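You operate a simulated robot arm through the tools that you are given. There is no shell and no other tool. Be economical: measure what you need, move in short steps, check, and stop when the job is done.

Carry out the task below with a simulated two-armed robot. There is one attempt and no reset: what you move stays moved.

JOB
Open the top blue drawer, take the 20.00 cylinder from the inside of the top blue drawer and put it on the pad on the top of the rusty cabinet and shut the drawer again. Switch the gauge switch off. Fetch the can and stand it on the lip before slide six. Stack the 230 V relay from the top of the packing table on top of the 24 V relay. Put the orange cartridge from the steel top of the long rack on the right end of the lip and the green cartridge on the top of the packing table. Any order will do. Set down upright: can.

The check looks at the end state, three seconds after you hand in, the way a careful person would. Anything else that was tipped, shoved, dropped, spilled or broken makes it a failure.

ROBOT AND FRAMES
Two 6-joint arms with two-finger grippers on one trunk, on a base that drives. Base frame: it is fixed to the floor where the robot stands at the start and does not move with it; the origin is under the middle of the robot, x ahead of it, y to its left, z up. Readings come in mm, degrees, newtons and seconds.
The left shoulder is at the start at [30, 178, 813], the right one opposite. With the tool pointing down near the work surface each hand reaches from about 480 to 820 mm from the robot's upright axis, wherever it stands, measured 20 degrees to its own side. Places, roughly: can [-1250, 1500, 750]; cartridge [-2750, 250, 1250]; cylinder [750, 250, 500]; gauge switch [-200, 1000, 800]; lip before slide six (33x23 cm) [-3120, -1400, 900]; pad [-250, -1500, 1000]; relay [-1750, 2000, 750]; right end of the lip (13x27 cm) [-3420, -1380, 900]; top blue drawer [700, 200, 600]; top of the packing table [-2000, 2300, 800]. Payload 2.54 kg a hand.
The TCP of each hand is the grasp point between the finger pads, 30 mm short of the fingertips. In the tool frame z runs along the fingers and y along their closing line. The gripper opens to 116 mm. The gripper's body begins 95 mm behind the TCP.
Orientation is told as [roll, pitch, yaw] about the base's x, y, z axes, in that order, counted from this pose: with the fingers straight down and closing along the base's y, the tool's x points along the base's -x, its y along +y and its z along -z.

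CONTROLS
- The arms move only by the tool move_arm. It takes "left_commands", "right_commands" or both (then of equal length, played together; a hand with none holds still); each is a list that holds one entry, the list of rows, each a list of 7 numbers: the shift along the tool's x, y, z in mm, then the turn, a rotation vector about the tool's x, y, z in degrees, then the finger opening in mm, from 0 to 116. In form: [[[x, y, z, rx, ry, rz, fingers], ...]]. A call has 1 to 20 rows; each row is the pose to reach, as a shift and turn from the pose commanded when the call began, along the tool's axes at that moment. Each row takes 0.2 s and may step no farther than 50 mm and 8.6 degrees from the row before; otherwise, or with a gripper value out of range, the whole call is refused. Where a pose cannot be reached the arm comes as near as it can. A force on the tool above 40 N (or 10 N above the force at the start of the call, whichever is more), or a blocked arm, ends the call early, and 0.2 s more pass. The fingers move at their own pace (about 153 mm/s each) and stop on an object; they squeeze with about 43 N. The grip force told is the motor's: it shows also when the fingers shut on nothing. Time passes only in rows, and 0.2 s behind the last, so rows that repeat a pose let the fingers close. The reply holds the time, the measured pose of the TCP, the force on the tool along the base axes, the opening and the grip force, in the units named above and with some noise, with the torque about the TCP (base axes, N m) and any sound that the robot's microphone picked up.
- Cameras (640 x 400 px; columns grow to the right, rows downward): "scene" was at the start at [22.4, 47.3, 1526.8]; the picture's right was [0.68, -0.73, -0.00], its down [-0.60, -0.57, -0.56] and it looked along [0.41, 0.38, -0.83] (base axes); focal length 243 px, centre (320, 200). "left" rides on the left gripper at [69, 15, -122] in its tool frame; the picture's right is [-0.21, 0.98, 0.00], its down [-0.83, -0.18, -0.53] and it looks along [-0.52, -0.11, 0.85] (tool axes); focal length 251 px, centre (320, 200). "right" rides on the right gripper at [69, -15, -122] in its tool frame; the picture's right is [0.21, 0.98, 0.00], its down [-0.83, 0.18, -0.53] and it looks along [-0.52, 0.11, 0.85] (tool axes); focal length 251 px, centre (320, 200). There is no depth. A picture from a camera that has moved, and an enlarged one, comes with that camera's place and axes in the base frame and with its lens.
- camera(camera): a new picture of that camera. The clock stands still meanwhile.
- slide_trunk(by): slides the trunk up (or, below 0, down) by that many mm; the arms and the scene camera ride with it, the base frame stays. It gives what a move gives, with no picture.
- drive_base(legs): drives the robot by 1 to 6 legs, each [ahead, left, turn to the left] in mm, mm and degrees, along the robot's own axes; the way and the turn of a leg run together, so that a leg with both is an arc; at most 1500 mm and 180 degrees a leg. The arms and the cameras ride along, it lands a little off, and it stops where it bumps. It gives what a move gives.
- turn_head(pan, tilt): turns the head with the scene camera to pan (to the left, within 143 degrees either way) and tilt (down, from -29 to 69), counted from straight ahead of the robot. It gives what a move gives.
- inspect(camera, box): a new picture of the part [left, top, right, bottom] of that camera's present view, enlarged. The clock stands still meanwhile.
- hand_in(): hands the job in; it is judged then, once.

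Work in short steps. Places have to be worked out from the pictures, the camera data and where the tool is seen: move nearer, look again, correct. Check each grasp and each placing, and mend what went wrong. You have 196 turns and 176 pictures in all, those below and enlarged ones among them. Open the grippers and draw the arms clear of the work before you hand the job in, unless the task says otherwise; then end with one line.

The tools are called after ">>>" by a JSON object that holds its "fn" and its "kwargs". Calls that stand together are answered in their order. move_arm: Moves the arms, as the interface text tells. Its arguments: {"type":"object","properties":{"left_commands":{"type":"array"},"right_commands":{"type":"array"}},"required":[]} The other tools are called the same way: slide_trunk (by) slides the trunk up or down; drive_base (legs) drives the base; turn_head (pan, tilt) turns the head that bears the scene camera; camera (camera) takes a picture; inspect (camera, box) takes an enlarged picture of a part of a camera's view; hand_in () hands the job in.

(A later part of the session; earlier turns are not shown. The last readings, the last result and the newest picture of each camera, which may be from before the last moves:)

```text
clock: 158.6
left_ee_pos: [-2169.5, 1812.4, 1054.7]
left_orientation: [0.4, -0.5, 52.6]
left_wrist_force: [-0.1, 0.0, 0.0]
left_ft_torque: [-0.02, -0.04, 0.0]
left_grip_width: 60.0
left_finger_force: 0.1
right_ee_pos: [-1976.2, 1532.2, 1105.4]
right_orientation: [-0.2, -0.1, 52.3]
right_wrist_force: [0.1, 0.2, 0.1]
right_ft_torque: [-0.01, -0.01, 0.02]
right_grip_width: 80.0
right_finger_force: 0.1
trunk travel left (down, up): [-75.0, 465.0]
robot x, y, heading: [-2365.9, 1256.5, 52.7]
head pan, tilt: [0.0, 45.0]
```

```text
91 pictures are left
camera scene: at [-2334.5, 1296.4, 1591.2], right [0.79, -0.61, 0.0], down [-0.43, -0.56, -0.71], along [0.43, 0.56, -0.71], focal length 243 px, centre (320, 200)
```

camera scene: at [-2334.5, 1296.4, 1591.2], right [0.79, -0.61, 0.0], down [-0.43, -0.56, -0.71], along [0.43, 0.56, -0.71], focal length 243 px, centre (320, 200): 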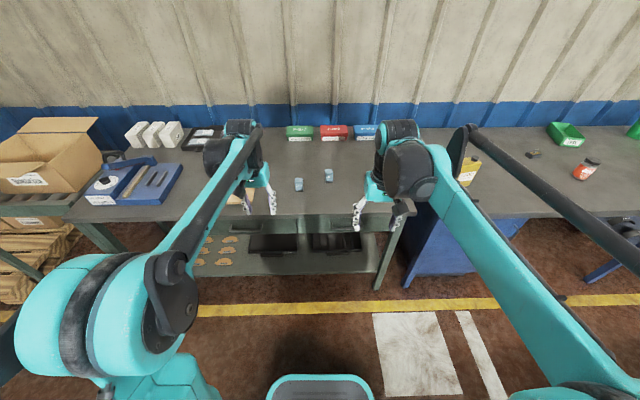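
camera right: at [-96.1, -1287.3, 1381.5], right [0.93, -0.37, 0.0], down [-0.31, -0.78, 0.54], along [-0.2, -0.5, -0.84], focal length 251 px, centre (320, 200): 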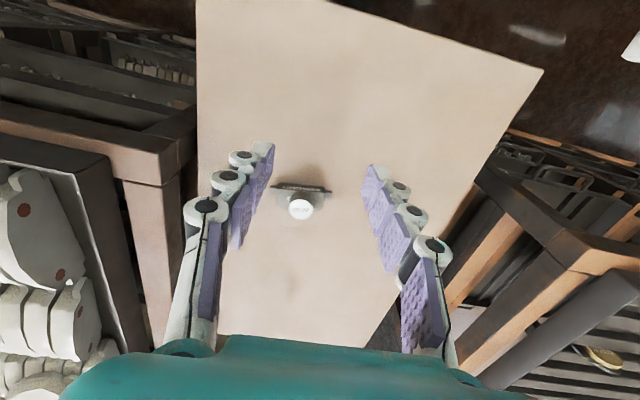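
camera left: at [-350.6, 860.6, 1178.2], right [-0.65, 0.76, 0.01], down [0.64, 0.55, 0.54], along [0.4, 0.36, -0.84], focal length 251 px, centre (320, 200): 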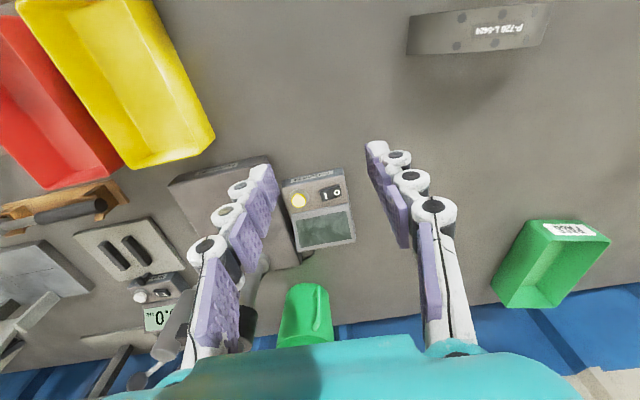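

Two small items stand in the centre of the packing table — the relays. I zoom in.

>>> {"fn": "inspect", "kwargs": {"camera": "scene", "box": [270, 150, 360, 206]}}

>>> {"fn": "camera", "kwargs": {"camera": "left"}}

>>> {"fn": "camera", "kwargs": {"camera": "right"}}

```text
7.11 times, centred on (315, 178) of scene
camera zoom: at [-2334.5, 1296.4, 1591.2], right [0.79, -0.61, 0.0], down [-0.43, -0.56, -0.71], along [0.43, 0.56, -0.71], focal length 1728 px, centre (356, 356)
```

zoom: 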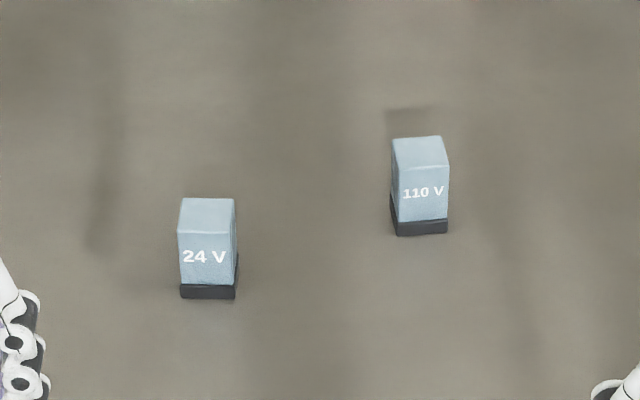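

```text
89 pictures are left
camera left: at [-2223.7, 1766.1, 1177.3], right [-0.65, 0.76, 0.01], down [0.65, 0.54, 0.54], along [0.41, 0.35, -0.84], focal length 251 px, centre (320, 200)
```

left: 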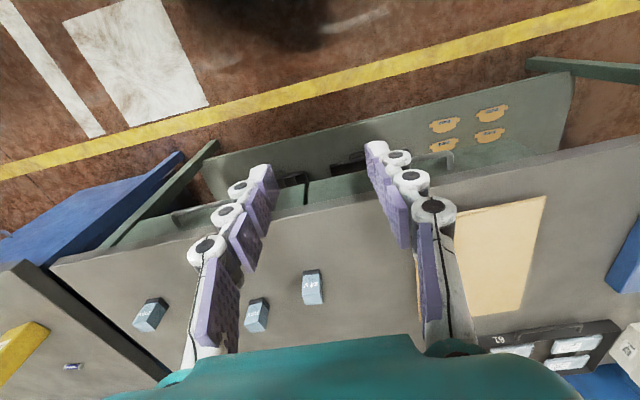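

```text
88 pictures are left
camera right: at [-2006.9, 1466.9, 1228.0], right [-0.9, 0.43, 0.0], down [0.36, 0.76, 0.53], along [0.23, 0.48, -0.85], focal length 251 px, centre (320, 200)
```

right: 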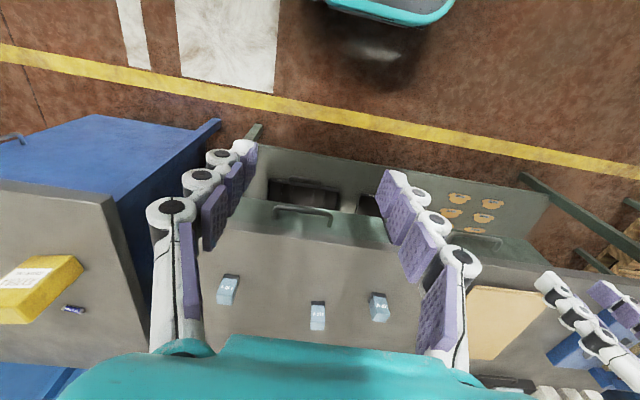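

Three relays are visible; I verify the labels in the right camera.

>>> {"fn": "inspect", "kwargs": {"camera": "right", "box": [200, 260, 400, 340]}}

```text
3.20 times, centred on (300, 300) of right
camera zoom: at [-2006.9, 1466.9, 1228.0], right [-0.9, 0.43, 0.0], down [0.36, 0.76, 0.53], along [0.23, 0.48, -0.85], focal length 805 px, centre (384, -120)
```

zoom: 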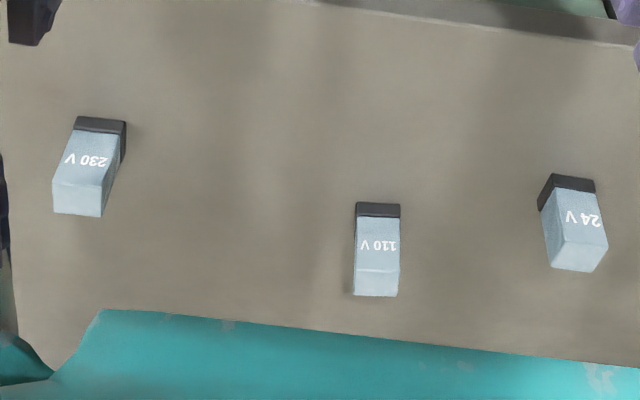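

230 V relay is at about [-1610,1810,848] and the 24 V one at [-1901,2018,852]. I position the base so the right hand can pick the 230 V relay.

>>> {"fn": "drive_base", "kwargs": {"legs": [[216, -122, 0.5]]}}

>>> {"fn": "camera", "kwargs": {"camera": "right"}}

```text
clock: 160.4
left_ee_pos: [-1948.3, 1911.6, 1054.4]
left_orientation: [0.6, -0.4, 53.2]
left_wrist_force: [0.0, 0.8, 0.0]
left_ft_torque: [-0.01, 0.05, -0.02]
left_grip_width: 59.7
left_finger_force: 0.1
right_ee_pos: [-1751.0, 1633.0, 1104.7]
right_orientation: [0.0, 0.0, 52.8]
right_wrist_force: [0.4, 0.7, -0.6]
right_ft_torque: [-0.04, 0.06, -0.01]
right_grip_width: 79.9
right_finger_force: 0.1
trunk travel left (down, up): [-75.0, 465.0]
robot x, y, heading: [-2138.1, 1354.8, 53.3]
head pan, tilt: [0.0, 45.0]
```

```text
86 pictures are left
camera right: at [-1780.7, 1568.4, 1227.5], right [-0.91, 0.42, 0.0], down [0.35, 0.77, 0.53], along [0.22, 0.48, -0.85], focal length 251 px, centre (320, 200)
```

right: 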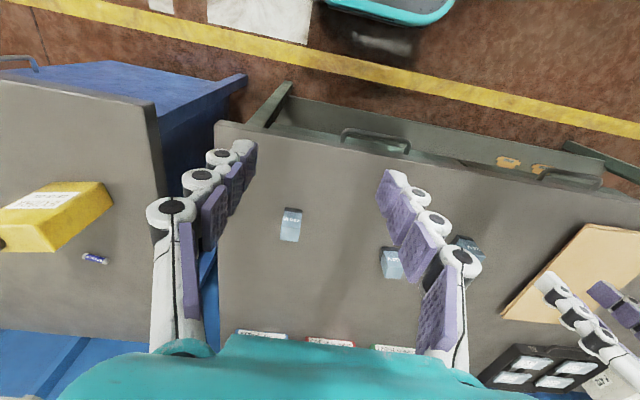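

Consistent. I move the right hand above the 230 V relay.

>>> {"fn": "move_arm", "kwargs": {"right_commands": [[[-45, -1, 0, 0, 0, 0, 80], [-90, -2, 15, 0, 0, 0, 80], [-135, -3, 40, 0, 0, 0, 80], [-175, -4, 70, 0, 0, 0, 80], [-205, -5, 105, 0, 0, 0, 80], [-224, -6, 140, 0, 0, 0, 80]]]}}

>>> {"fn": "camera", "kwargs": {"camera": "right"}}

```text
refused: row 3 steps farther than a row can; nothing moved
```

```text
85 pictures are left
camera right: at [-1780.7, 1568.4, 1227.5], right [-0.91, 0.42, 0.0], down [0.35, 0.77, 0.53], along [0.22, 0.48, -0.85], focal length 251 px, centre (320, 200)
```

right: 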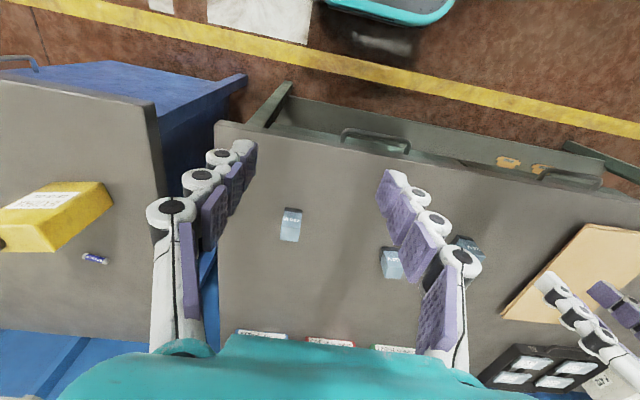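

A step was too long; I retry with smaller steps.

>>> {"fn": "move_arm", "kwargs": {"right_commands": [[[-40, -1, 0, 0, 0, 0, 80], [-80, -2, 10, 0, 0, 0, 80], [-115, -3, 30, 0, 0, 0, 80], [-150, -4, 55, 0, 0, 0, 80], [-180, -5, 85, 0, 0, 0, 80], [-205, -5, 115, 0, 0, 0, 80], [-224, -6, 140, 0, 0, 0, 80]]]}}

>>> {"fn": "camera", "kwargs": {"camera": "right"}}

```text
clock: 162.0
left_ee_pos: [-1947.0, 1912.0, 1054.7]
left_orientation: [0.4, -0.4, 53.2]
left_wrist_force: [0.3, 0.2, 0.4]
left_ft_torque: [0.02, -0.02, 0.0]
left_grip_width: 59.7
left_finger_force: 0.0
right_ee_pos: [-1611.9, 1810.1, 965.9]
right_orientation: [-0.1, 0.0, 52.9]
right_wrist_force: [0.3, -0.6, 0.2]
right_ft_torque: [-0.03, 0.03, -0.01]
right_grip_width: 80.0
right_finger_force: 0.0
trunk travel left (down, up): [-75.0, 465.0]
robot x, y, heading: [-2140.8, 1352.8, 53.1]
head pan, tilt: [0.0, 45.0]
```

```text
84 pictures are left
camera right: at [-1640.5, 1744.9, 1089.2], right [-0.91, 0.42, 0.0], down [0.35, 0.77, 0.53], along [0.22, 0.48, -0.85], focal length 251 px, centre (320, 200)
```

right: 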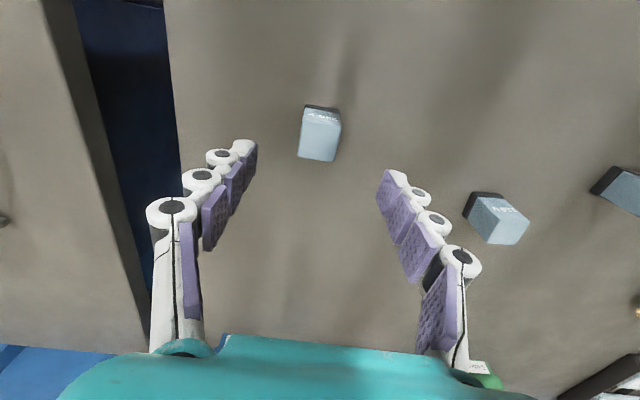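

Aligned over the relay. I descend and grip.

>>> {"fn": "move_arm", "kwargs": {"right_commands": [[[1, 0, 35, 0, 0, 0, 80], [1, 0, 70, 0, 0, 0, 80], [1, 0, 98, 0, 0, 0, 80], [1, 0, 98, 0, 0, 0, 20], [1, 0, 98, 0, 0, 0, 15], [1, 0, 98, 0, 0, 0, 15]]]}}

>>> {"fn": "camera", "kwargs": {"camera": "right"}}

```text
clock: 163.4
left_ee_pos: [-1948.4, 1911.6, 1055.1]
left_orientation: [0.4, -0.6, 53.2]
left_wrist_force: [-0.6, 0.3, -0.6]
left_ft_torque: [0.01, 0.01, 0.0]
left_grip_width: 59.9
left_finger_force: 0.1
right_ee_pos: [-1610.9, 1809.1, 868.3]
right_orientation: [0.0, -0.1, 52.8]
right_wrist_force: [0.1, 0.2, 0.1]
right_ft_torque: [0.0, -0.02, 0.03]
right_grip_width: 32.7
right_finger_force: 43.0
trunk travel left (down, up): [-75.0, 465.0]
robot x, y, heading: [-2140.6, 1353.9, 53.6]
head pan, tilt: [0.0, 45.0]
```

```text
83 pictures are left
camera right: at [-1641.2, 1743.2, 990.6], right [-0.91, 0.42, 0.0], down [0.35, 0.77, 0.53], along [0.22, 0.48, -0.85], focal length 251 px, centre (320, 200)
```

right: 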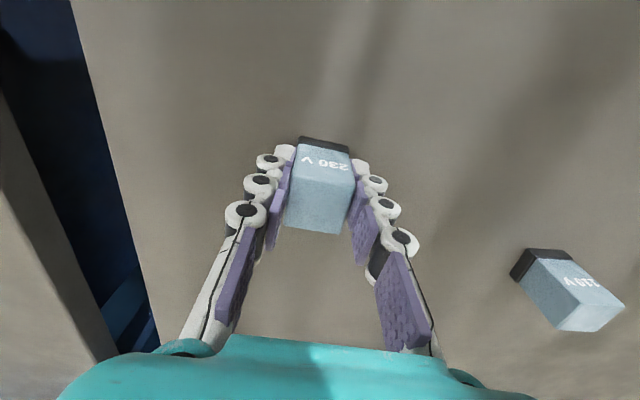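

Held (32.7 mm). I lift it.

>>> {"fn": "move_arm", "kwargs": {"right_commands": [[[0, 0, -30, 0, 0, 0, 15], [0, 0, -70, 0, 0, 0, 15], [0, 0, -110, 0, 0, 0, 15], [0, 0, -150, 0, 0, 0, 15], [0, 0, -190, 0, 0, 0, 15]]]}}

```text
clock: 164.6
left_ee_pos: [-1949.9, 1910.0, 1055.1]
left_orientation: [0.4, -0.5, 53.2]
left_wrist_force: [0.2, 0.9, -0.1]
left_ft_torque: [0.03, 0.01, -0.01]
left_grip_width: 60.1
left_finger_force: 0.0
right_ee_pos: [-1613.5, 1806.7, 1058.7]
right_orientation: [0.0, -0.1, 52.8]
right_wrist_force: [-0.4, 0.0, -0.7]
right_ft_torque: [-0.03, 0.02, 0.04]
right_grip_width: 32.7
right_finger_force: 42.8
trunk travel left (down, up): [-75.0, 465.0]
robot x, y, heading: [-2143.3, 1354.4, 53.4]
head pan, tilt: [0.0, 45.0]
```

Lifted with the grip intact. I drive left to bring it above the 24 V relay.

>>> {"fn": "drive_base", "kwargs": {"legs": [[-10, 357, 0]]}}

>>> {"fn": "camera", "kwargs": {"camera": "right"}}

>>> {"fn": "inspect", "kwargs": {"camera": "scene", "box": [300, 110, 440, 200]}}

```text
clock: 166.9
left_ee_pos: [-2241.5, 2117.8, 1055.6]
left_orientation: [0.5, -0.5, 53.2]
left_wrist_force: [-0.4, -0.1, -0.5]
left_ft_torque: [0.0, -0.07, 0.0]
left_grip_width: 59.8
left_finger_force: 0.1
right_ee_pos: [-1905.5, 2014.3, 1057.3]
right_orientation: [-0.2, 0.0, 52.8]
right_wrist_force: [-1.2, 0.9, -0.9]
right_ft_torque: [-0.05, 0.0, 0.0]
right_grip_width: 32.7
right_finger_force: 42.7
trunk travel left (down, up): [-75.0, 465.0]
robot x, y, heading: [-2435.0, 1558.8, 53.1]
head pan, tilt: [0.0, 45.0]
```

```text
82 pictures are left
camera right: at [-1935.8, 1948.9, 1179.6], right [-0.91, 0.42, 0.0], down [0.35, 0.77, 0.53], along [0.23, 0.48, -0.85], focal length 251 px, centre (320, 200)
```

right: 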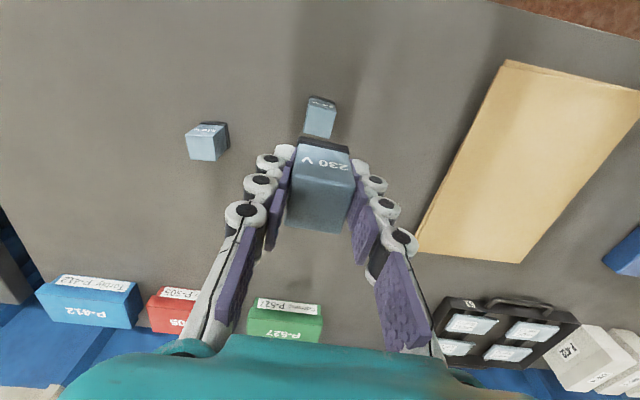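

```text
4.44 times, centred on (370, 155) of scene
camera zoom: at [-2400.3, 1600.6, 1591.2], right [0.8, -0.6, 0.0], down [-0.42, -0.57, -0.71], along [0.42, 0.57, -0.71], focal length 1080 px, centre (98, 400)
```

zoom: 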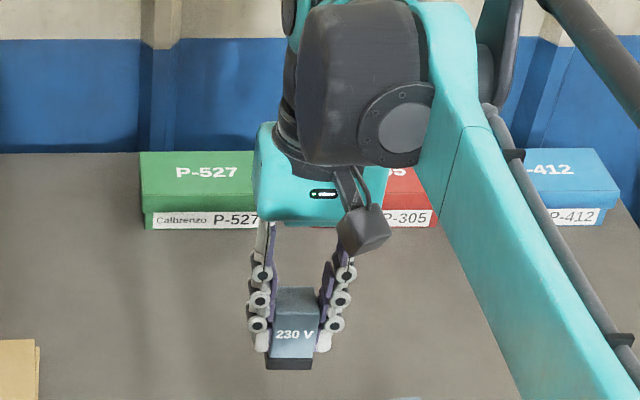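

I zoom on the 24 V relay beneath for precise alignment.

>>> {"fn": "inspect", "kwargs": {"camera": "right", "box": [270, 80, 370, 160]}}

```text
5.00 times, centred on (320, 120) of right
camera zoom: at [-1935.8, 1948.9, 1179.6], right [-0.91, 0.42, 0.0], down [0.35, 0.77, 0.53], along [0.23, 0.48, -0.85], focal length 1257 px, centre (320, 600)
```

zoom: 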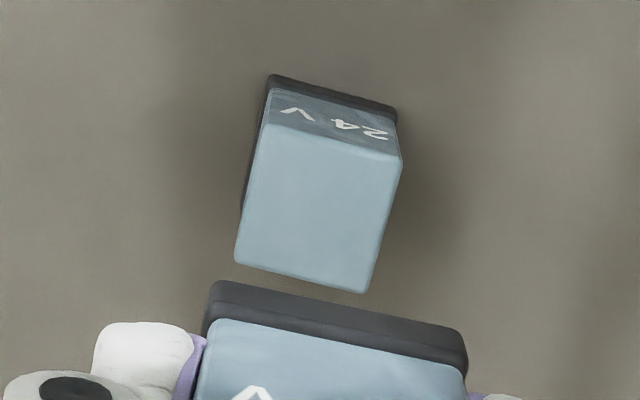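

The orientations match within a degree. I shift ~8 mm forward and descend to just above.

>>> {"fn": "move_arm", "kwargs": {"right_commands": [[[-7.7, -1.6, 30, 0, 0, 0, 15], [-7.7, -1.6, 65, 0, 0, 0, 15], [-7.7, -1.6, 95, 0, 0, 0, 15], [-7.7, -1.6, 108, 0, 0, 0, 15]]]}}

>>> {"fn": "inspect", "kwargs": {"camera": "right", "box": [240, 80, 400, 208]}}

>>> {"fn": "inspect", "kwargs": {"camera": "scene", "box": [330, 160, 390, 220]}}

```text
clock: 167.9
left_ee_pos: [-2240.6, 2117.4, 1055.6]
left_orientation: [0.5, -0.4, 53.3]
left_wrist_force: [0.3, 0.2, 0.1]
left_ft_torque: [0.03, 0.02, 0.02]
left_grip_width: 59.9
left_finger_force: 0.2
right_ee_pos: [-1899.7, 2017.8, 949.7]
right_orientation: [-0.1, -0.1, 52.7]
right_wrist_force: [-0.8, 0.3, -0.6]
right_ft_torque: [0.02, 0.0, 0.0]
right_grip_width: 32.6
right_finger_force: 42.4
trunk travel left (down, up): [-75.0, 465.0]
robot x, y, heading: [-2432.5, 1563.0, 53.3]
head pan, tilt: [0.0, 45.0]
```

```text
3.12 times, centred on (320, 144) of right
camera zoom: at [-1929.6, 1953.3, 1072.3], right [-0.91, 0.42, 0.0], down [0.35, 0.77, 0.53], along [0.23, 0.48, -0.85], focal length 786 px, centre (320, 375)
```

zoom: 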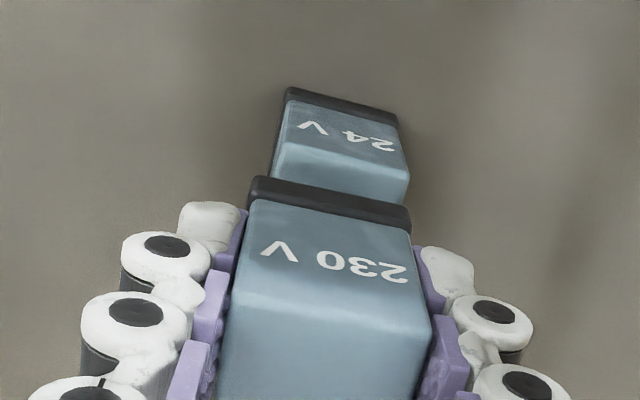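

```text
6.67 times, centred on (360, 190) of scene
camera zoom: at [-2399.3, 1599.9, 1591.2], right [0.8, -0.6, 0.0], down [-0.42, -0.57, -0.71], along [0.42, 0.57, -0.71], focal length 1620 px, centre (53, 267)
```

zoom: 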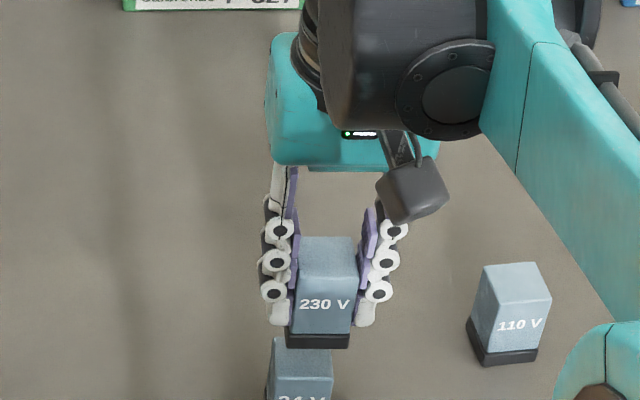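

Comparing both views, the upper relay should go ~5 mm left. I shift and lower most of the remaining gap, then re-check.

>>> {"fn": "move_arm", "kwargs": {"right_commands": [[[0, 3, 0, 0, 0, 0, 15], [0, 5, 5, 0, 0, 0, 15], [0, 5, 10, 0, 0, 0, 15]]]}}

>>> {"fn": "inspect", "kwargs": {"camera": "right", "box": [270, 80, 370, 160]}}

>>> {"fn": "inspect", "kwargs": {"camera": "scene", "box": [335, 185, 385, 235]}}

```text
clock: 168.7
left_ee_pos: [-2240.9, 2117.5, 1055.9]
left_orientation: [0.4, -0.5, 53.2]
left_wrist_force: [-0.2, -0.4, -1.0]
left_ft_torque: [-0.02, 0.0, 0.01]
left_grip_width: 60.1
left_finger_force: 0.1
right_ee_pos: [-1904.2, 2022.0, 940.0]
right_orientation: [0.0, 0.0, 52.8]
right_wrist_force: [0.2, -0.4, -0.7]
right_ft_torque: [0.01, 0.03, -0.03]
right_grip_width: 32.7
right_finger_force: 42.7
trunk travel left (down, up): [-75.0, 465.0]
robot x, y, heading: [-2430.5, 1558.1, 52.8]
head pan, tilt: [0.0, 45.0]
```

```text
5.00 times, centred on (320, 120) of right
camera zoom: at [-1933.1, 1956.9, 1061.7], right [-0.91, 0.42, 0.0], down [0.35, 0.77, 0.53], along [0.23, 0.48, -0.85], focal length 1257 px, centre (320, 600)
```

zoom: 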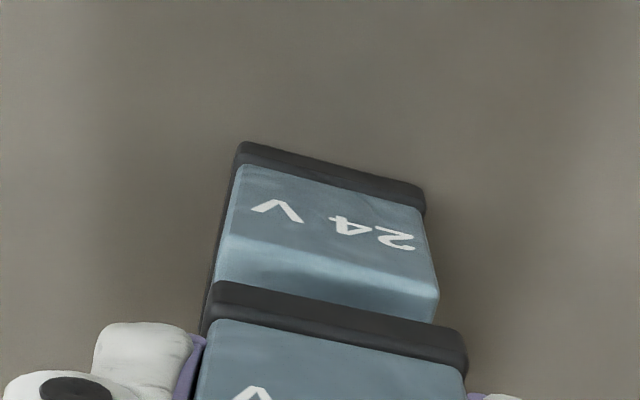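

```text
8.00 times, centred on (360, 210) of scene
camera zoom: at [-2399.4, 1600.0, 1591.2], right [0.8, -0.6, 0.0], down [-0.42, -0.57, -0.71], along [0.42, 0.57, -0.71], focal length 1944 px, centre (0, 120)
```

zoom: 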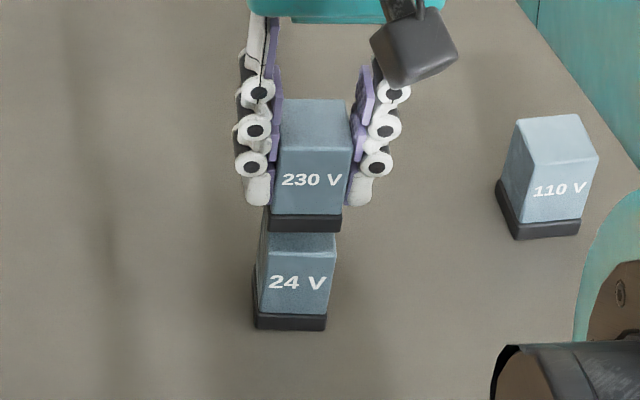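

Projection of the lower base onto the upper matches within a millimetre. I lower to contact.

>>> {"fn": "move_arm", "kwargs": {"right_commands": [[[0, 0, 2, 0, 0, 0, 15], [0, 0, 4, 0, 0, 0, 15], [0, 0, 5, 0, 0, 0, 15]]]}}

>>> {"fn": "move_arm", "kwargs": {"right_commands": [[[0, 0, 1, 0, 0, 0, 15], [0, 0, 2, 0, 0, 0, 15]]]}}

```text
clock: 169.5
left_ee_pos: [-2240.7, 2118.0, 1055.0]
left_orientation: [0.6, -0.5, 53.2]
left_wrist_force: [0.0, -0.2, 0.3]
left_ft_torque: [-0.01, 0.03, 0.0]
left_grip_width: 60.1
left_finger_force: 0.0
right_ee_pos: [-1901.7, 2022.0, 934.0]
right_orientation: [0.0, -0.2, 52.8]
right_wrist_force: [0.1, -0.2, 0.5]
right_ft_torque: [-0.01, 0.0, 0.0]
right_grip_width: 32.5
right_finger_force: 42.7
trunk travel left (down, up): [-75.0, 465.0]
robot x, y, heading: [-2430.5, 1560.4, 53.0]
head pan, tilt: [0.0, 45.0]
```

```text
clock: 170.1
left_ee_pos: [-2240.8, 2117.7, 1055.1]
left_orientation: [0.5, -0.5, 53.2]
left_wrist_force: [0.4, 0.5, -0.5]
left_ft_torque: [0.02, -0.01, 0.03]
left_grip_width: 59.9
left_finger_force: 0.1
right_ee_pos: [-1903.5, 2021.3, 931.5]
right_orientation: [0.0, -0.1, 52.9]
right_wrist_force: [-0.2, -0.1, -0.2]
right_ft_torque: [0.02, -0.02, 0.03]
right_grip_width: 32.7
right_finger_force: 43.4
trunk travel left (down, up): [-75.0, 465.0]
robot x, y, heading: [-2432.1, 1557.1, 53.2]
head pan, tilt: [0.0, 45.0]
```

Still no contact; I continue in millimetre steps.

>>> {"fn": "move_arm", "kwargs": {"right_commands": [[[0, 0, 1, 0, 0, 0, 15], [0, 0, 2, 0, 0, 0, 15]]]}}

>>> {"fn": "move_arm", "kwargs": {"right_commands": [[[0, 0, 1, 0, 0, 0, 15], [0, 0, 1.5, 0, 0, 0, 15]]]}}

>>> {"fn": "inspect", "kwargs": {"camera": "scene", "box": [335, 185, 385, 235]}}

```text
clock: 170.7
left_ee_pos: [-2240.5, 2116.8, 1055.2]
left_orientation: [0.5, -0.5, 53.2]
left_wrist_force: [-0.9, 0.2, 0.6]
left_ft_torque: [0.01, 0.0, -0.01]
left_grip_width: 60.0
left_finger_force: 0.0
right_ee_pos: [-1902.7, 2022.1, 929.4]
right_orientation: [0.0, -0.1, 52.8]
right_wrist_force: [0.6, -0.2, -1.5]
right_ft_torque: [0.0, 0.01, -0.03]
right_grip_width: 32.5
right_finger_force: 42.8
trunk travel left (down, up): [-75.0, 465.0]
robot x, y, heading: [-2430.1, 1562.0, 53.1]
head pan, tilt: [0.0, 45.0]
```

```text
clock: 171.3
left_ee_pos: [-2241.6, 2116.8, 1055.1]
left_orientation: [0.5, -0.6, 53.2]
left_wrist_force: [-0.2, 0.6, 0.5]
left_ft_torque: [0.01, 0.01, 0.01]
left_grip_width: 60.4
left_finger_force: 0.0
right_ee_pos: [-1903.6, 2021.1, 928.2]
right_orientation: [0.0, -0.2, 52.8]
right_wrist_force: [-0.2, 0.4, -0.9]
right_ft_torque: [-0.02, -0.02, -0.01]
right_grip_width: 32.5
right_finger_force: 43.1
trunk travel left (down, up): [-75.0, 465.0]
robot x, y, heading: [-2436.5, 1560.4, 53.1]
head pan, tilt: [0.0, 45.0]
```

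```text
8.00 times, centred on (360, 210) of scene
camera zoom: at [-2399.4, 1600.0, 1591.2], right [0.8, -0.6, 0.0], down [-0.42, -0.57, -0.71], along [0.42, 0.57, -0.71], focal length 1944 px, centre (0, 120)
```

zoom: 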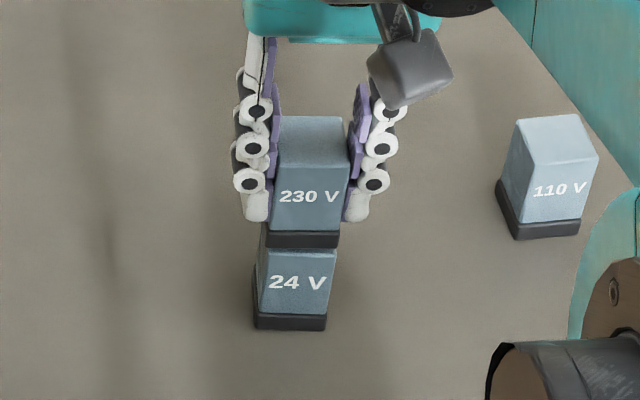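

Nearly touching. A few more one-millimetre steps.

>>> {"fn": "move_arm", "kwargs": {"right_commands": [[[0, 0, 1, 0, 0, 0, 15], [0, 0, 1.5, 0, 0, 0, 15], [0, 0, 1.5, 0, 0, 0, 15]]]}}

>>> {"fn": "move_arm", "kwargs": {"right_commands": [[[0, 0, 1, 0, 0, 0, 15], [0, 0, 1.5, 0, 0, 0, 15], [0, 0, 1.5, 0, 0, 0, 15]]]}}

```text
clock: 172.1
left_ee_pos: [-2240.8, 2117.8, 1054.0]
left_orientation: [0.5, -0.5, 53.2]
left_wrist_force: [0.5, 0.4, 0.1]
left_ft_torque: [0.02, 0.01, -0.03]
left_grip_width: 60.0
left_finger_force: 0.1
right_ee_pos: [-1902.9, 2020.8, 926.7]
right_orientation: [0.1, -0.1, 52.8]
right_wrist_force: [0.1, 0.8, -0.6]
right_ft_torque: [0.06, 0.0, 0.03]
right_grip_width: 32.7
right_finger_force: 42.9
trunk travel left (down, up): [-75.0, 465.0]
robot x, y, heading: [-2430.2, 1562.7, 52.9]
head pan, tilt: [0.0, 45.0]
```

```text
clock: 172.9
left_ee_pos: [-2241.0, 2117.6, 1054.4]
left_orientation: [0.5, -0.5, 53.1]
left_wrist_force: [-1.0, -0.3, 0.1]
left_ft_torque: [-0.03, -0.03, -0.02]
left_grip_width: 59.8
left_finger_force: 0.2
right_ee_pos: [-1903.1, 2021.5, 925.2]
right_orientation: [0.1, 0.0, 52.8]
right_wrist_force: [0.0, 0.8, 0.0]
right_ft_torque: [0.01, 0.01, 0.0]
right_grip_width: 32.7
right_finger_force: 42.9
trunk travel left (down, up): [-75.0, 465.0]
robot x, y, heading: [-2430.6, 1561.6, 53.3]
head pan, tilt: [0.0, 45.0]
```

Still no reaction; a couple more steps.

>>> {"fn": "move_arm", "kwargs": {"right_commands": [[[0, 0, 1, 0, 0, 0, 15], [0, 0, 2, 0, 0, 0, 15], [0, 0, 2, 0, 0, 0, 15]]]}}

>>> {"fn": "move_arm", "kwargs": {"right_commands": [[[0, 0, 1, 0, 0, 0, 15], [0, 0, 1.5, 0, 0, 0, 15], [0, 0, 1.5, 0, 0, 0, 15]]]}}

>>> {"fn": "inspect", "kwargs": {"camera": "scene", "box": [335, 185, 385, 235]}}

```text
clock: 173.7
left_ee_pos: [-2242.0, 2115.7, 1055.8]
left_orientation: [0.5, -0.4, 53.1]
left_wrist_force: [0.2, 0.1, 0.7]
left_ft_torque: [0.0, -0.01, -0.01]
left_grip_width: 60.0
left_finger_force: 0.0
right_ee_pos: [-1903.3, 2021.7, 924.4]
right_orientation: [-0.1, -0.2, 52.8]
right_wrist_force: [4.5, 2.6, 23.2]
right_ft_torque: [0.2, -0.26, 0.0]
right_grip_width: 32.7
right_finger_force: 42.9
trunk travel left (down, up): [-75.0, 465.0]
robot x, y, heading: [-2428.8, 1561.0, 53.4]
head pan, tilt: [0.0, 45.0]
```

```text
clock: 174.5
left_ee_pos: [-2242.7, 2115.9, 1056.1]
left_orientation: [0.5, -0.6, 53.2]
left_wrist_force: [0.7, 0.1, -0.6]
left_ft_torque: [0.0, 0.01, 0.01]
left_grip_width: 59.9
left_finger_force: 0.0
right_ee_pos: [-1905.1, 2020.2, 925.1]
right_orientation: [0.0, -0.1, 52.8]
right_wrist_force: [5.7, 4.7, 39.0]
right_ft_torque: [0.24, -0.35, 0.0]
right_grip_width: 32.7
right_finger_force: 42.9
trunk travel left (down, up): [-75.0, 465.0]
robot x, y, heading: [-2429.8, 1557.7, 52.9]
head pan, tilt: [0.0, 45.0]
```

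```text
8.00 times, centred on (360, 210) of scene
camera zoom: at [-2402.1, 1597.5, 1591.5], right [0.8, -0.6, 0.0], down [-0.42, -0.57, -0.71], along [0.42, 0.57, -0.71], focal length 1944 px, centre (0, 120)
```

zoom: 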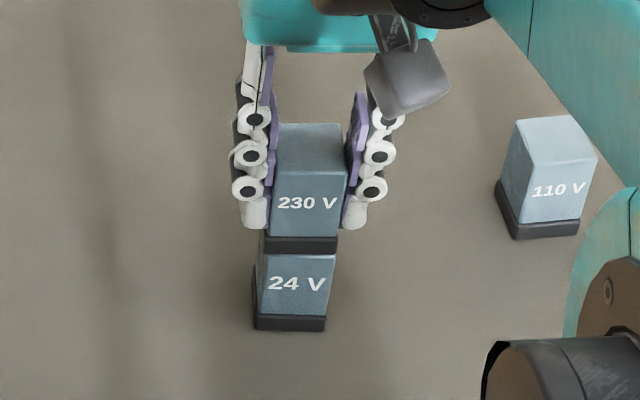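

Firm contact. I relieve the pressure and open gently, then lift straight up.

>>> {"fn": "move_arm", "kwargs": {"right_commands": [[[0, 0, -2, 0, 0, 0, 15], [0, 0, -3.2, 0, 0, 0, 28], [0, 0, -3.2, 0, 0, 0, 36], [0, 0, -3.2, 0, 0, 0, 44], [0, 0, -3.2, 0, 0, 0, 50], [0, 0, -20, 0, 0, 0, 50], [0, 0, -60, 0, 0, 0, 50], [0, 0, -100, 0, 0, 0, 50], [0, 0, -140, 0, 0, 0, 60], [0, 0, -180, 0, 0, 0, 80]]]}}

>>> {"fn": "inspect", "kwargs": {"camera": "scene", "box": [320, 160, 420, 240]}}

>>> {"fn": "camera", "kwargs": {"camera": "right"}}

```text
clock: 176.7
left_ee_pos: [-2240.9, 2116.4, 1054.5]
left_orientation: [0.5, -0.6, 53.2]
left_wrist_force: [0.0, 0.1, 0.8]
left_ft_torque: [0.02, 0.01, 0.0]
left_grip_width: 59.9
left_finger_force: 0.1
right_ee_pos: [-1902.9, 2020.4, 1102.6]
right_orientation: [-0.1, -0.1, 52.8]
right_wrist_force: [0.5, 0.7, 0.2]
right_ft_torque: [0.0, -0.04, 0.01]
right_grip_width: 80.0
right_finger_force: 0.1
trunk travel left (down, up): [-75.0, 465.0]
robot x, y, heading: [-2431.8, 1561.3, 53.3]
head pan, tilt: [0.0, 45.0]
```

```text
5.00 times, centred on (370, 200) of scene
camera zoom: at [-2399.6, 1599.9, 1591.2], right [0.8, -0.6, 0.0], down [-0.42, -0.57, -0.71], along [0.42, 0.57, -0.71], focal length 1215 px, centre (70, 200)
```

zoom: 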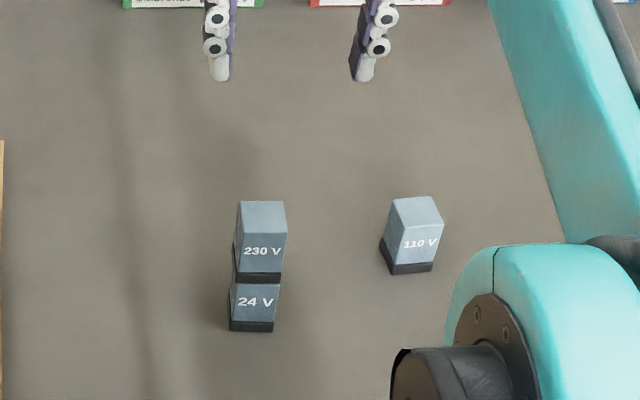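

```text
72 pictures are left
camera right: at [-1933.6, 1955.9, 1225.2], right [-0.91, 0.42, 0.0], down [0.35, 0.77, 0.53], along [0.23, 0.48, -0.85], focal length 251 px, centre (320, 200)
```

right: 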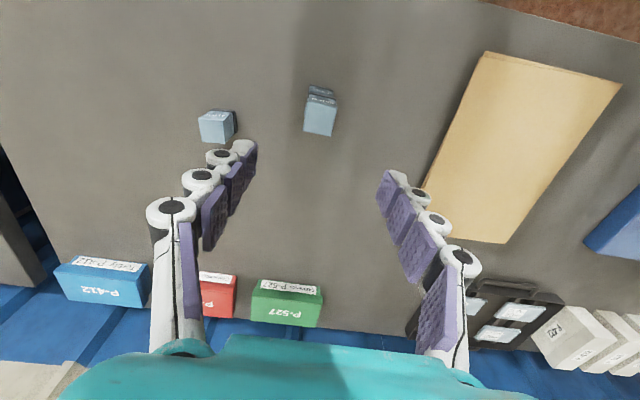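

Relays are stacked well. Next the cartridges on the long rack behind me: I back off, raise the trunk, turn around and shift along.

>>> {"fn": "drive_base", "kwargs": {"legs": [[-250, 0, 0], [0, 0, 180], [0, 600, 0]]}}

>>> {"fn": "slide_trunk", "kwargs": {"by": 330}}

>>> {"fn": "turn_head", "kwargs": {"pan": 0, "tilt": 38}}

>>> {"fn": "camera", "kwargs": {"camera": "scene"}}

```text
clock: 188.8
left_ee_pos: [-2315.3, 431.9, 1055.2]
left_orientation: [0.4, -0.5, -128.4]
left_wrist_force: [0.2, -0.4, -0.9]
left_ft_torque: [0.02, 0.03, -0.01]
left_grip_width: 60.3
left_finger_force: 0.1
right_ee_pos: [-2650.9, 539.5, 1103.6]
right_orientation: [-0.1, -0.1, -128.8]
right_wrist_force: [0.7, 0.8, -0.1]
right_ft_torque: [0.0, 0.0, 0.03]
right_grip_width: 80.0
right_finger_force: 0.1
trunk travel left (down, up): [-75.0, 465.0]
robot x, y, heading: [-2106.6, 986.7, -128.5]
head pan, tilt: [0.0, 45.0]
```

```text
clock: 192.1
left_ee_pos: [-2316.5, 432.5, 1385.1]
left_orientation: [0.5, -0.5, -128.4]
left_wrist_force: [-1.3, 0.1, -0.9]
left_ft_torque: [-0.02, 0.0, 0.01]
left_grip_width: 59.8
left_finger_force: 0.0
right_ee_pos: [-2650.6, 539.2, 1431.9]
right_orientation: [0.1, -0.1, -128.8]
right_wrist_force: [0.2, 0.0, 0.9]
right_ft_torque: [0.0, 0.02, 0.0]
right_grip_width: 80.2
right_finger_force: 0.1
trunk travel left (down, up): [-405.0, 135.0]
robot x, y, heading: [-2110.6, 983.0, -128.4]
head pan, tilt: [0.0, 45.0]
```

```text
clock: 192.8
left_ee_pos: [-2317.0, 432.5, 1384.4]
left_orientation: [0.5, -0.6, -128.4]
left_wrist_force: [0.0, -1.1, 1.5]
left_ft_torque: [0.01, -0.02, 0.03]
left_grip_width: 59.9
left_finger_force: 0.1
right_ee_pos: [-2651.0, 538.8, 1431.4]
right_orientation: [0.0, 0.0, -128.8]
right_wrist_force: [0.7, 0.5, -0.6]
right_ft_torque: [0.0, -0.01, 0.02]
right_grip_width: 80.0
right_finger_force: 0.0
trunk travel left (down, up): [-405.0, 135.0]
robot x, y, heading: [-2113.1, 986.8, -128.4]
head pan, tilt: [0.0, 38.0]
```

```text
71 pictures are left
camera scene: at [-2145.7, 938.8, 1931.4], right [-0.78, 0.62, 0.0], down [0.38, 0.48, -0.79], along [-0.49, -0.62, -0.62], focal length 243 px, centre (320, 200)
```

scene: 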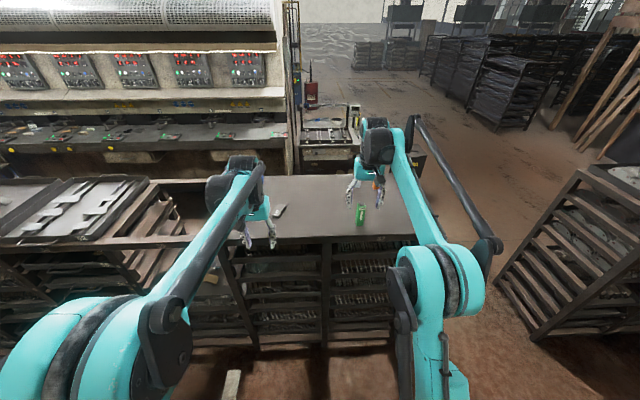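

Green and orange cartridges are visible under the right hand. I look closer with both cameras.

>>> {"fn": "inspect", "kwargs": {"camera": "scene", "box": [260, 150, 440, 262]}}

>>> {"fn": "camera", "kwargs": {"camera": "right"}}

```text
3.56 times, centred on (350, 206) of scene
camera zoom: at [-2145.7, 938.8, 1931.4], right [-0.78, 0.62, 0.0], down [0.38, 0.48, -0.79], along [-0.49, -0.62, -0.62], focal length 864 px, centre (213, 179)
```

zoom: 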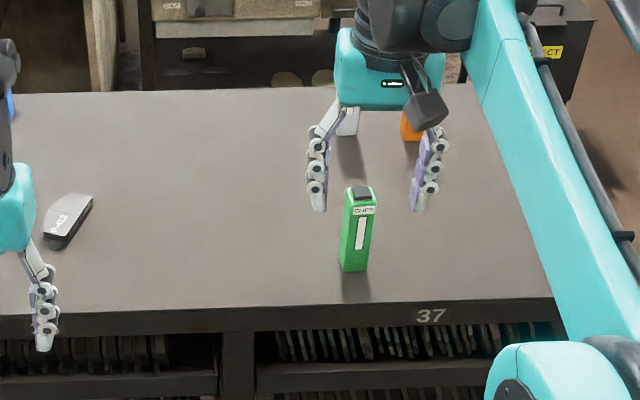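

```text
69 pictures are left
camera right: at [-2619.0, 601.6, 1554.8], right [0.9, -0.44, 0.0], down [-0.38, -0.76, 0.53], along [-0.24, -0.48, -0.85], focal length 251 px, centre (320, 200)
```

right: 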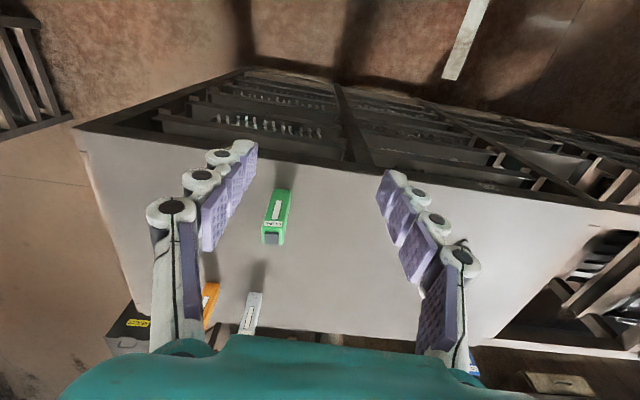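

Green cartridge top is near [-2808,397,1252]. I drive so the right hand is above it.

>>> {"fn": "drive_base", "kwargs": {"legs": [[205, -35, 1.5]]}}

>>> {"fn": "camera", "kwargs": {"camera": "right"}}

```text
clock: 194.4
left_ee_pos: [-2453.6, 289.9, 1386.1]
left_orientation: [0.5, -0.5, -127.0]
left_wrist_force: [-0.8, 0.8, -0.6]
left_ft_torque: [-0.01, -0.01, -0.01]
left_grip_width: 59.9
left_finger_force: 0.0
right_ee_pos: [-2789.0, 386.7, 1434.7]
right_orientation: [0.0, -0.1, -127.4]
right_wrist_force: [0.3, 0.0, 0.0]
right_ft_torque: [0.03, -0.01, -0.02]
right_grip_width: 80.1
right_finger_force: 0.1
trunk travel left (down, up): [-405.0, 135.0]
robot x, y, heading: [-2262.2, 847.0, -126.9]
head pan, tilt: [0.0, 38.0]
```

```text
68 pictures are left
camera right: at [-2760.3, 450.2, 1555.0], right [0.91, -0.42, 0.0], down [-0.36, -0.77, 0.53], along [-0.23, -0.48, -0.84], focal length 251 px, centre (320, 200)
```

right: 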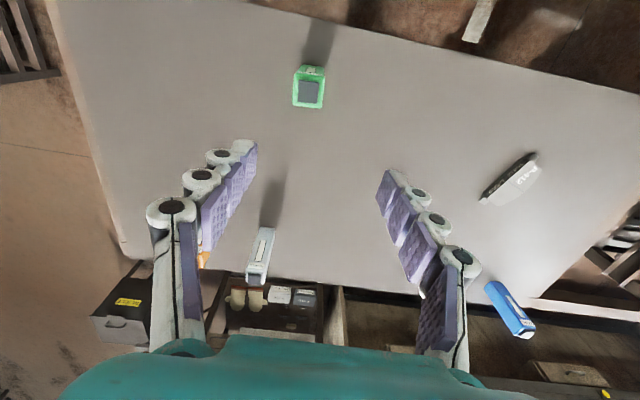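

I shift above the green cartridge and descend partway.

>>> {"fn": "move_arm", "kwargs": {"right_commands": [[[10, -10, 25, 0, 0, 0, 80], [19, -19, 55, 0, 0, 0, 80], [19, -19, 85, 0, 0, 0, 80]]]}}

>>> {"fn": "camera", "kwargs": {"camera": "right"}}

```text
clock: 195.2
left_ee_pos: [-2454.5, 287.3, 1384.1]
left_orientation: [0.5, -0.4, -126.9]
left_wrist_force: [0.2, 0.0, 0.3]
left_ft_torque: [-0.02, 0.02, -0.01]
left_grip_width: 60.0
left_finger_force: 0.0
right_ee_pos: [-2797.1, 412.9, 1349.1]
right_orientation: [-0.1, -0.1, -127.4]
right_wrist_force: [0.0, -0.1, -0.1]
right_ft_torque: [0.06, -0.01, -0.03]
right_grip_width: 80.0
right_finger_force: 0.0
trunk travel left (down, up): [-405.0, 135.0]
robot x, y, heading: [-2264.7, 843.6, -127.1]
head pan, tilt: [0.0, 38.0]
```

```text
67 pictures are left
camera right: at [-2766.2, 476.2, 1471.4], right [0.91, -0.42, 0.0], down [-0.36, -0.77, 0.53], along [-0.23, -0.48, -0.85], focal length 251 px, centre (320, 200)
```

right: 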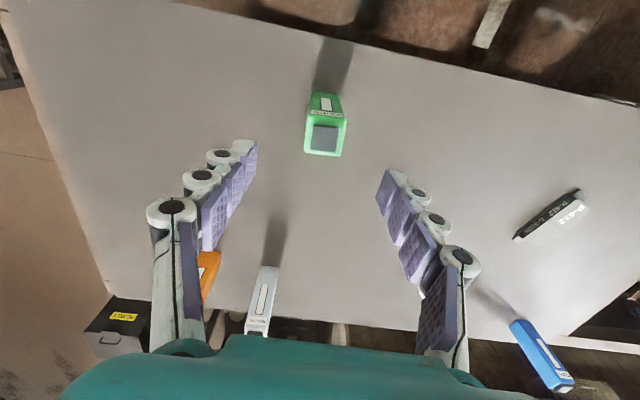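

Aligned. I descend to mid-height and grip.

>>> {"fn": "move_arm", "kwargs": {"right_commands": [[[1, 3, 40, 0, 0, 0, 80], [1, 3, 80, 0, 0, 0, 80], [1, 3, 110, 0, 0, 0, 80], [1, 3, 132, 0, 0, 0, 80], [1, 3, 132, 0, 0, 0, 20], [1, 3, 132, 0, 0, 0, 15], [1, 3, 132, 0, 0, 0, 15]]]}}

>>> {"fn": "camera", "kwargs": {"camera": "right"}}

```text
clock: 196.8
left_ee_pos: [-2453.8, 288.6, 1385.3]
left_orientation: [0.5, -0.4, -127.1]
left_wrist_force: [0.0, -0.4, 1.0]
left_ft_torque: [0.01, -0.02, 0.03]
left_grip_width: 60.1
left_finger_force: 0.1
right_ee_pos: [-2791.9, 411.4, 1217.6]
right_orientation: [-0.1, -0.1, -127.4]
right_wrist_force: [-0.1, 0.3, -0.1]
right_ft_torque: [0.02, 0.0, -0.02]
right_grip_width: 31.0
right_finger_force: 42.6
trunk travel left (down, up): [-405.0, 135.0]
robot x, y, heading: [-2263.1, 846.8, -126.6]
head pan, tilt: [0.0, 38.0]
```

```text
66 pictures are left
camera right: at [-2762.1, 474.7, 1338.6], right [0.91, -0.42, 0.0], down [-0.36, -0.77, 0.53], along [-0.23, -0.48, -0.85], focal length 251 px, centre (320, 200)
```

right: 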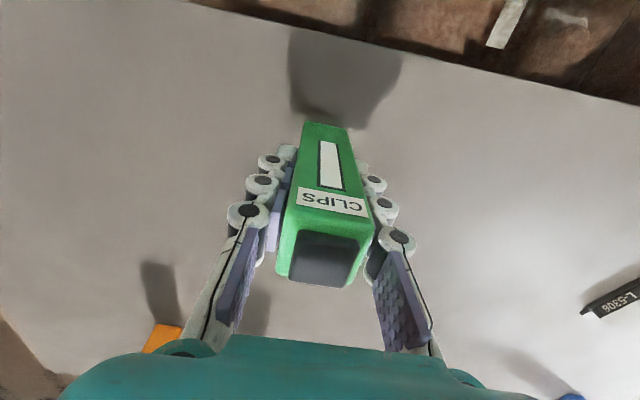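

Green cartridge held (31 mm). I lift it clear.

>>> {"fn": "move_arm", "kwargs": {"right_commands": [[[0, 0, -40, 0, 0, 0, 15], [0, 0, -85, 0, 0, 0, 15], [0, 0, -130, 0, 0, 0, 15], [0, 0, -175, 0, 0, 0, 15], [0, 0, -210, 0, 0, 0, 15]]]}}

```text
clock: 198.0
left_ee_pos: [-2452.9, 290.1, 1385.8]
left_orientation: [0.6, -0.5, -127.0]
left_wrist_force: [0.3, -0.5, 0.2]
left_ft_torque: [0.0, 0.0, -0.04]
left_grip_width: 60.1
left_finger_force: 0.0
right_ee_pos: [-2791.5, 410.9, 1424.3]
right_orientation: [-0.2, -0.1, -127.4]
right_wrist_force: [-0.3, 0.1, -1.8]
right_ft_torque: [-0.02, 0.02, -0.02]
right_grip_width: 31.1
right_finger_force: 43.0
trunk travel left (down, up): [-405.0, 135.0]
robot x, y, heading: [-2263.4, 845.7, -127.1]
head pan, tilt: [0.0, 38.0]
```

Now the orange cartridge with the left hand: I drive right and slightly ahead, then look.

>>> {"fn": "drive_base", "kwargs": {"legs": [[0, -440, 0], [110, 0, 0]]}}

>>> {"fn": "camera", "kwargs": {"camera": "left"}}

```text
clock: 201.5
left_ee_pos: [-2869.0, 465.1, 1385.5]
left_orientation: [0.5, -0.6, -126.8]
left_wrist_force: [-0.3, 0.1, 0.7]
left_ft_torque: [0.01, -0.01, -0.01]
left_grip_width: 60.3
left_finger_force: 0.1
right_ee_pos: [-3209.7, 585.6, 1425.0]
right_orientation: [0.0, 0.0, -127.0]
right_wrist_force: [-0.7, -1.0, -2.2]
right_ft_torque: [-0.02, 0.01, -0.03]
right_grip_width: 30.8
right_finger_force: 43.1
trunk travel left (down, up): [-405.0, 135.0]
robot x, y, heading: [-2683.2, 1025.5, -126.6]
head pan, tilt: [0.0, 38.0]
```

```text
65 pictures are left
camera left: at [-2815.7, 513.6, 1507.4], right [0.66, -0.76, 0.01], down [-0.64, -0.55, 0.54], along [-0.4, -0.36, -0.84], focal length 251 px, centre (320, 200)
```

left: 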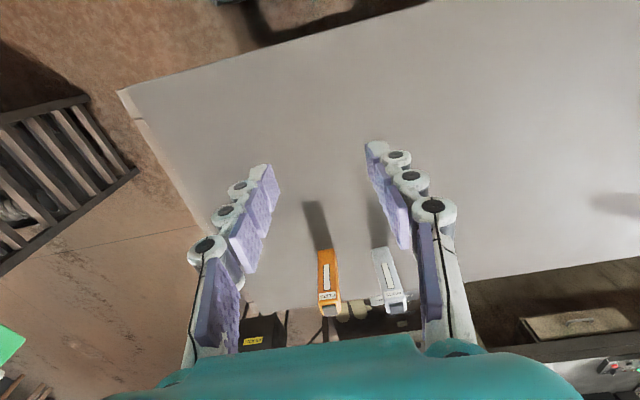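

Orange cartridge is at about [-3074,267]; the white one sits 100 mm beside it. I drive 110 mm closer and move the left hand above it.

>>> {"fn": "drive_base", "kwargs": {"legs": [[110, 0, 0]]}}

>>> {"fn": "move_arm", "kwargs": {"left_commands": [[[-40, -10, 0, 0, 0, 0, 60], [-80, -20, 0, 0, 0, 0, 60], [-120, -32, 5, 0, 0, 0, 60], [-155, -42, 15, 0, 0, 0, 60], [-172, -45, 30, 0, 0, 0, 60]]]}}

>>> {"fn": "camera", "kwargs": {"camera": "left"}}

```text
clock: 202.7
left_ee_pos: [-2933.6, 374.8, 1384.8]
left_orientation: [0.5, -0.4, -126.7]
left_wrist_force: [-0.3, 0.0, 0.8]
left_ft_torque: [0.0, 0.0, 0.02]
left_grip_width: 59.8
left_finger_force: 0.1
right_ee_pos: [-3273.2, 496.0, 1423.8]
right_orientation: [-0.3, -0.1, -126.9]
right_wrist_force: [0.6, 0.8, -1.7]
right_ft_torque: [0.03, -0.07, 0.0]
right_grip_width: 31.1
right_finger_force: 42.8
trunk travel left (down, up): [-405.0, 135.0]
robot x, y, heading: [-2747.6, 934.0, -126.4]
head pan, tilt: [0.0, 38.0]
```

```text
clock: 203.9
left_ee_pos: [-3075.2, 261.2, 1356.6]
left_orientation: [0.5, -0.4, -126.6]
left_wrist_force: [-0.1, 0.6, 0.0]
left_ft_torque: [0.04, -0.01, 0.02]
left_grip_width: 60.1
left_finger_force: 0.1
right_ee_pos: [-3274.0, 493.5, 1423.0]
right_orientation: [-0.1, 0.0, -126.9]
right_wrist_force: [0.3, -0.1, -0.9]
right_ft_torque: [0.03, 0.02, -0.05]
right_grip_width: 31.0
right_finger_force: 43.5
trunk travel left (down, up): [-405.0, 135.0]
robot x, y, heading: [-2747.0, 928.4, -126.6]
head pan, tilt: [0.0, 38.0]
```

```text
64 pictures are left
camera left: at [-3021.0, 309.9, 1478.0], right [0.66, -0.75, 0.01], down [-0.64, -0.55, 0.54], along [-0.4, -0.36, -0.84], focal length 251 px, centre (320, 200)
```

left: 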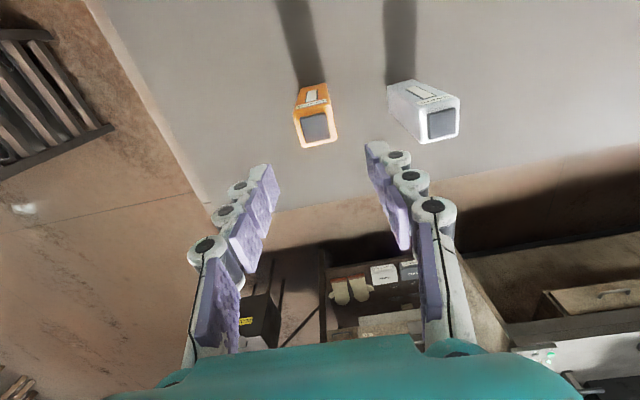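

The hand needs 10 mm back. I correct, descend and grip the orange cartridge.

>>> {"fn": "move_arm", "kwargs": {"left_commands": [[[10, -1, 20, 0, 0, 0, 60], [10, -1, 60, 0, 0, 0, 60], [10, -1, 100, 0, 0, 0, 60], [10, -1, 138, 0, 0, 0, 60], [10, -1, 138, 0, 0, 0, 20], [10, -1, 138, 0, 0, 0, 15], [10, -1, 138, 0, 0, 0, 15]]]}}

>>> {"fn": "camera", "kwargs": {"camera": "left"}}

```text
clock: 205.5
left_ee_pos: [-3067.2, 270.4, 1216.4]
left_orientation: [0.5, -0.4, -126.5]
left_wrist_force: [0.2, 0.2, -0.5]
left_ft_torque: [0.01, -0.04, -0.01]
left_grip_width: 31.0
left_finger_force: 42.8
right_ee_pos: [-3273.2, 494.7, 1424.4]
right_orientation: [-0.1, 0.0, -126.9]
right_wrist_force: [-0.1, -0.3, -2.0]
right_ft_torque: [0.0, -0.02, 0.0]
right_grip_width: 31.0
right_finger_force: 42.8
trunk travel left (down, up): [-405.0, 135.0]
robot x, y, heading: [-2748.2, 931.8, -126.4]
head pan, tilt: [0.0, 38.0]
```

```text
63 pictures are left
camera left: at [-3013.0, 319.6, 1339.2], right [0.66, -0.75, 0.01], down [-0.64, -0.55, 0.54], along [-0.4, -0.36, -0.84], focal length 251 px, centre (320, 200)
```

left: 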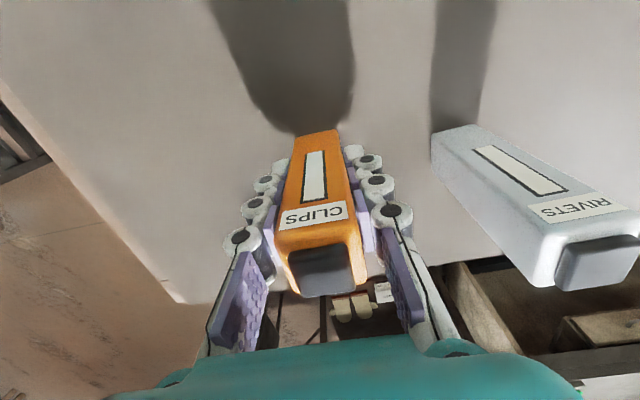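

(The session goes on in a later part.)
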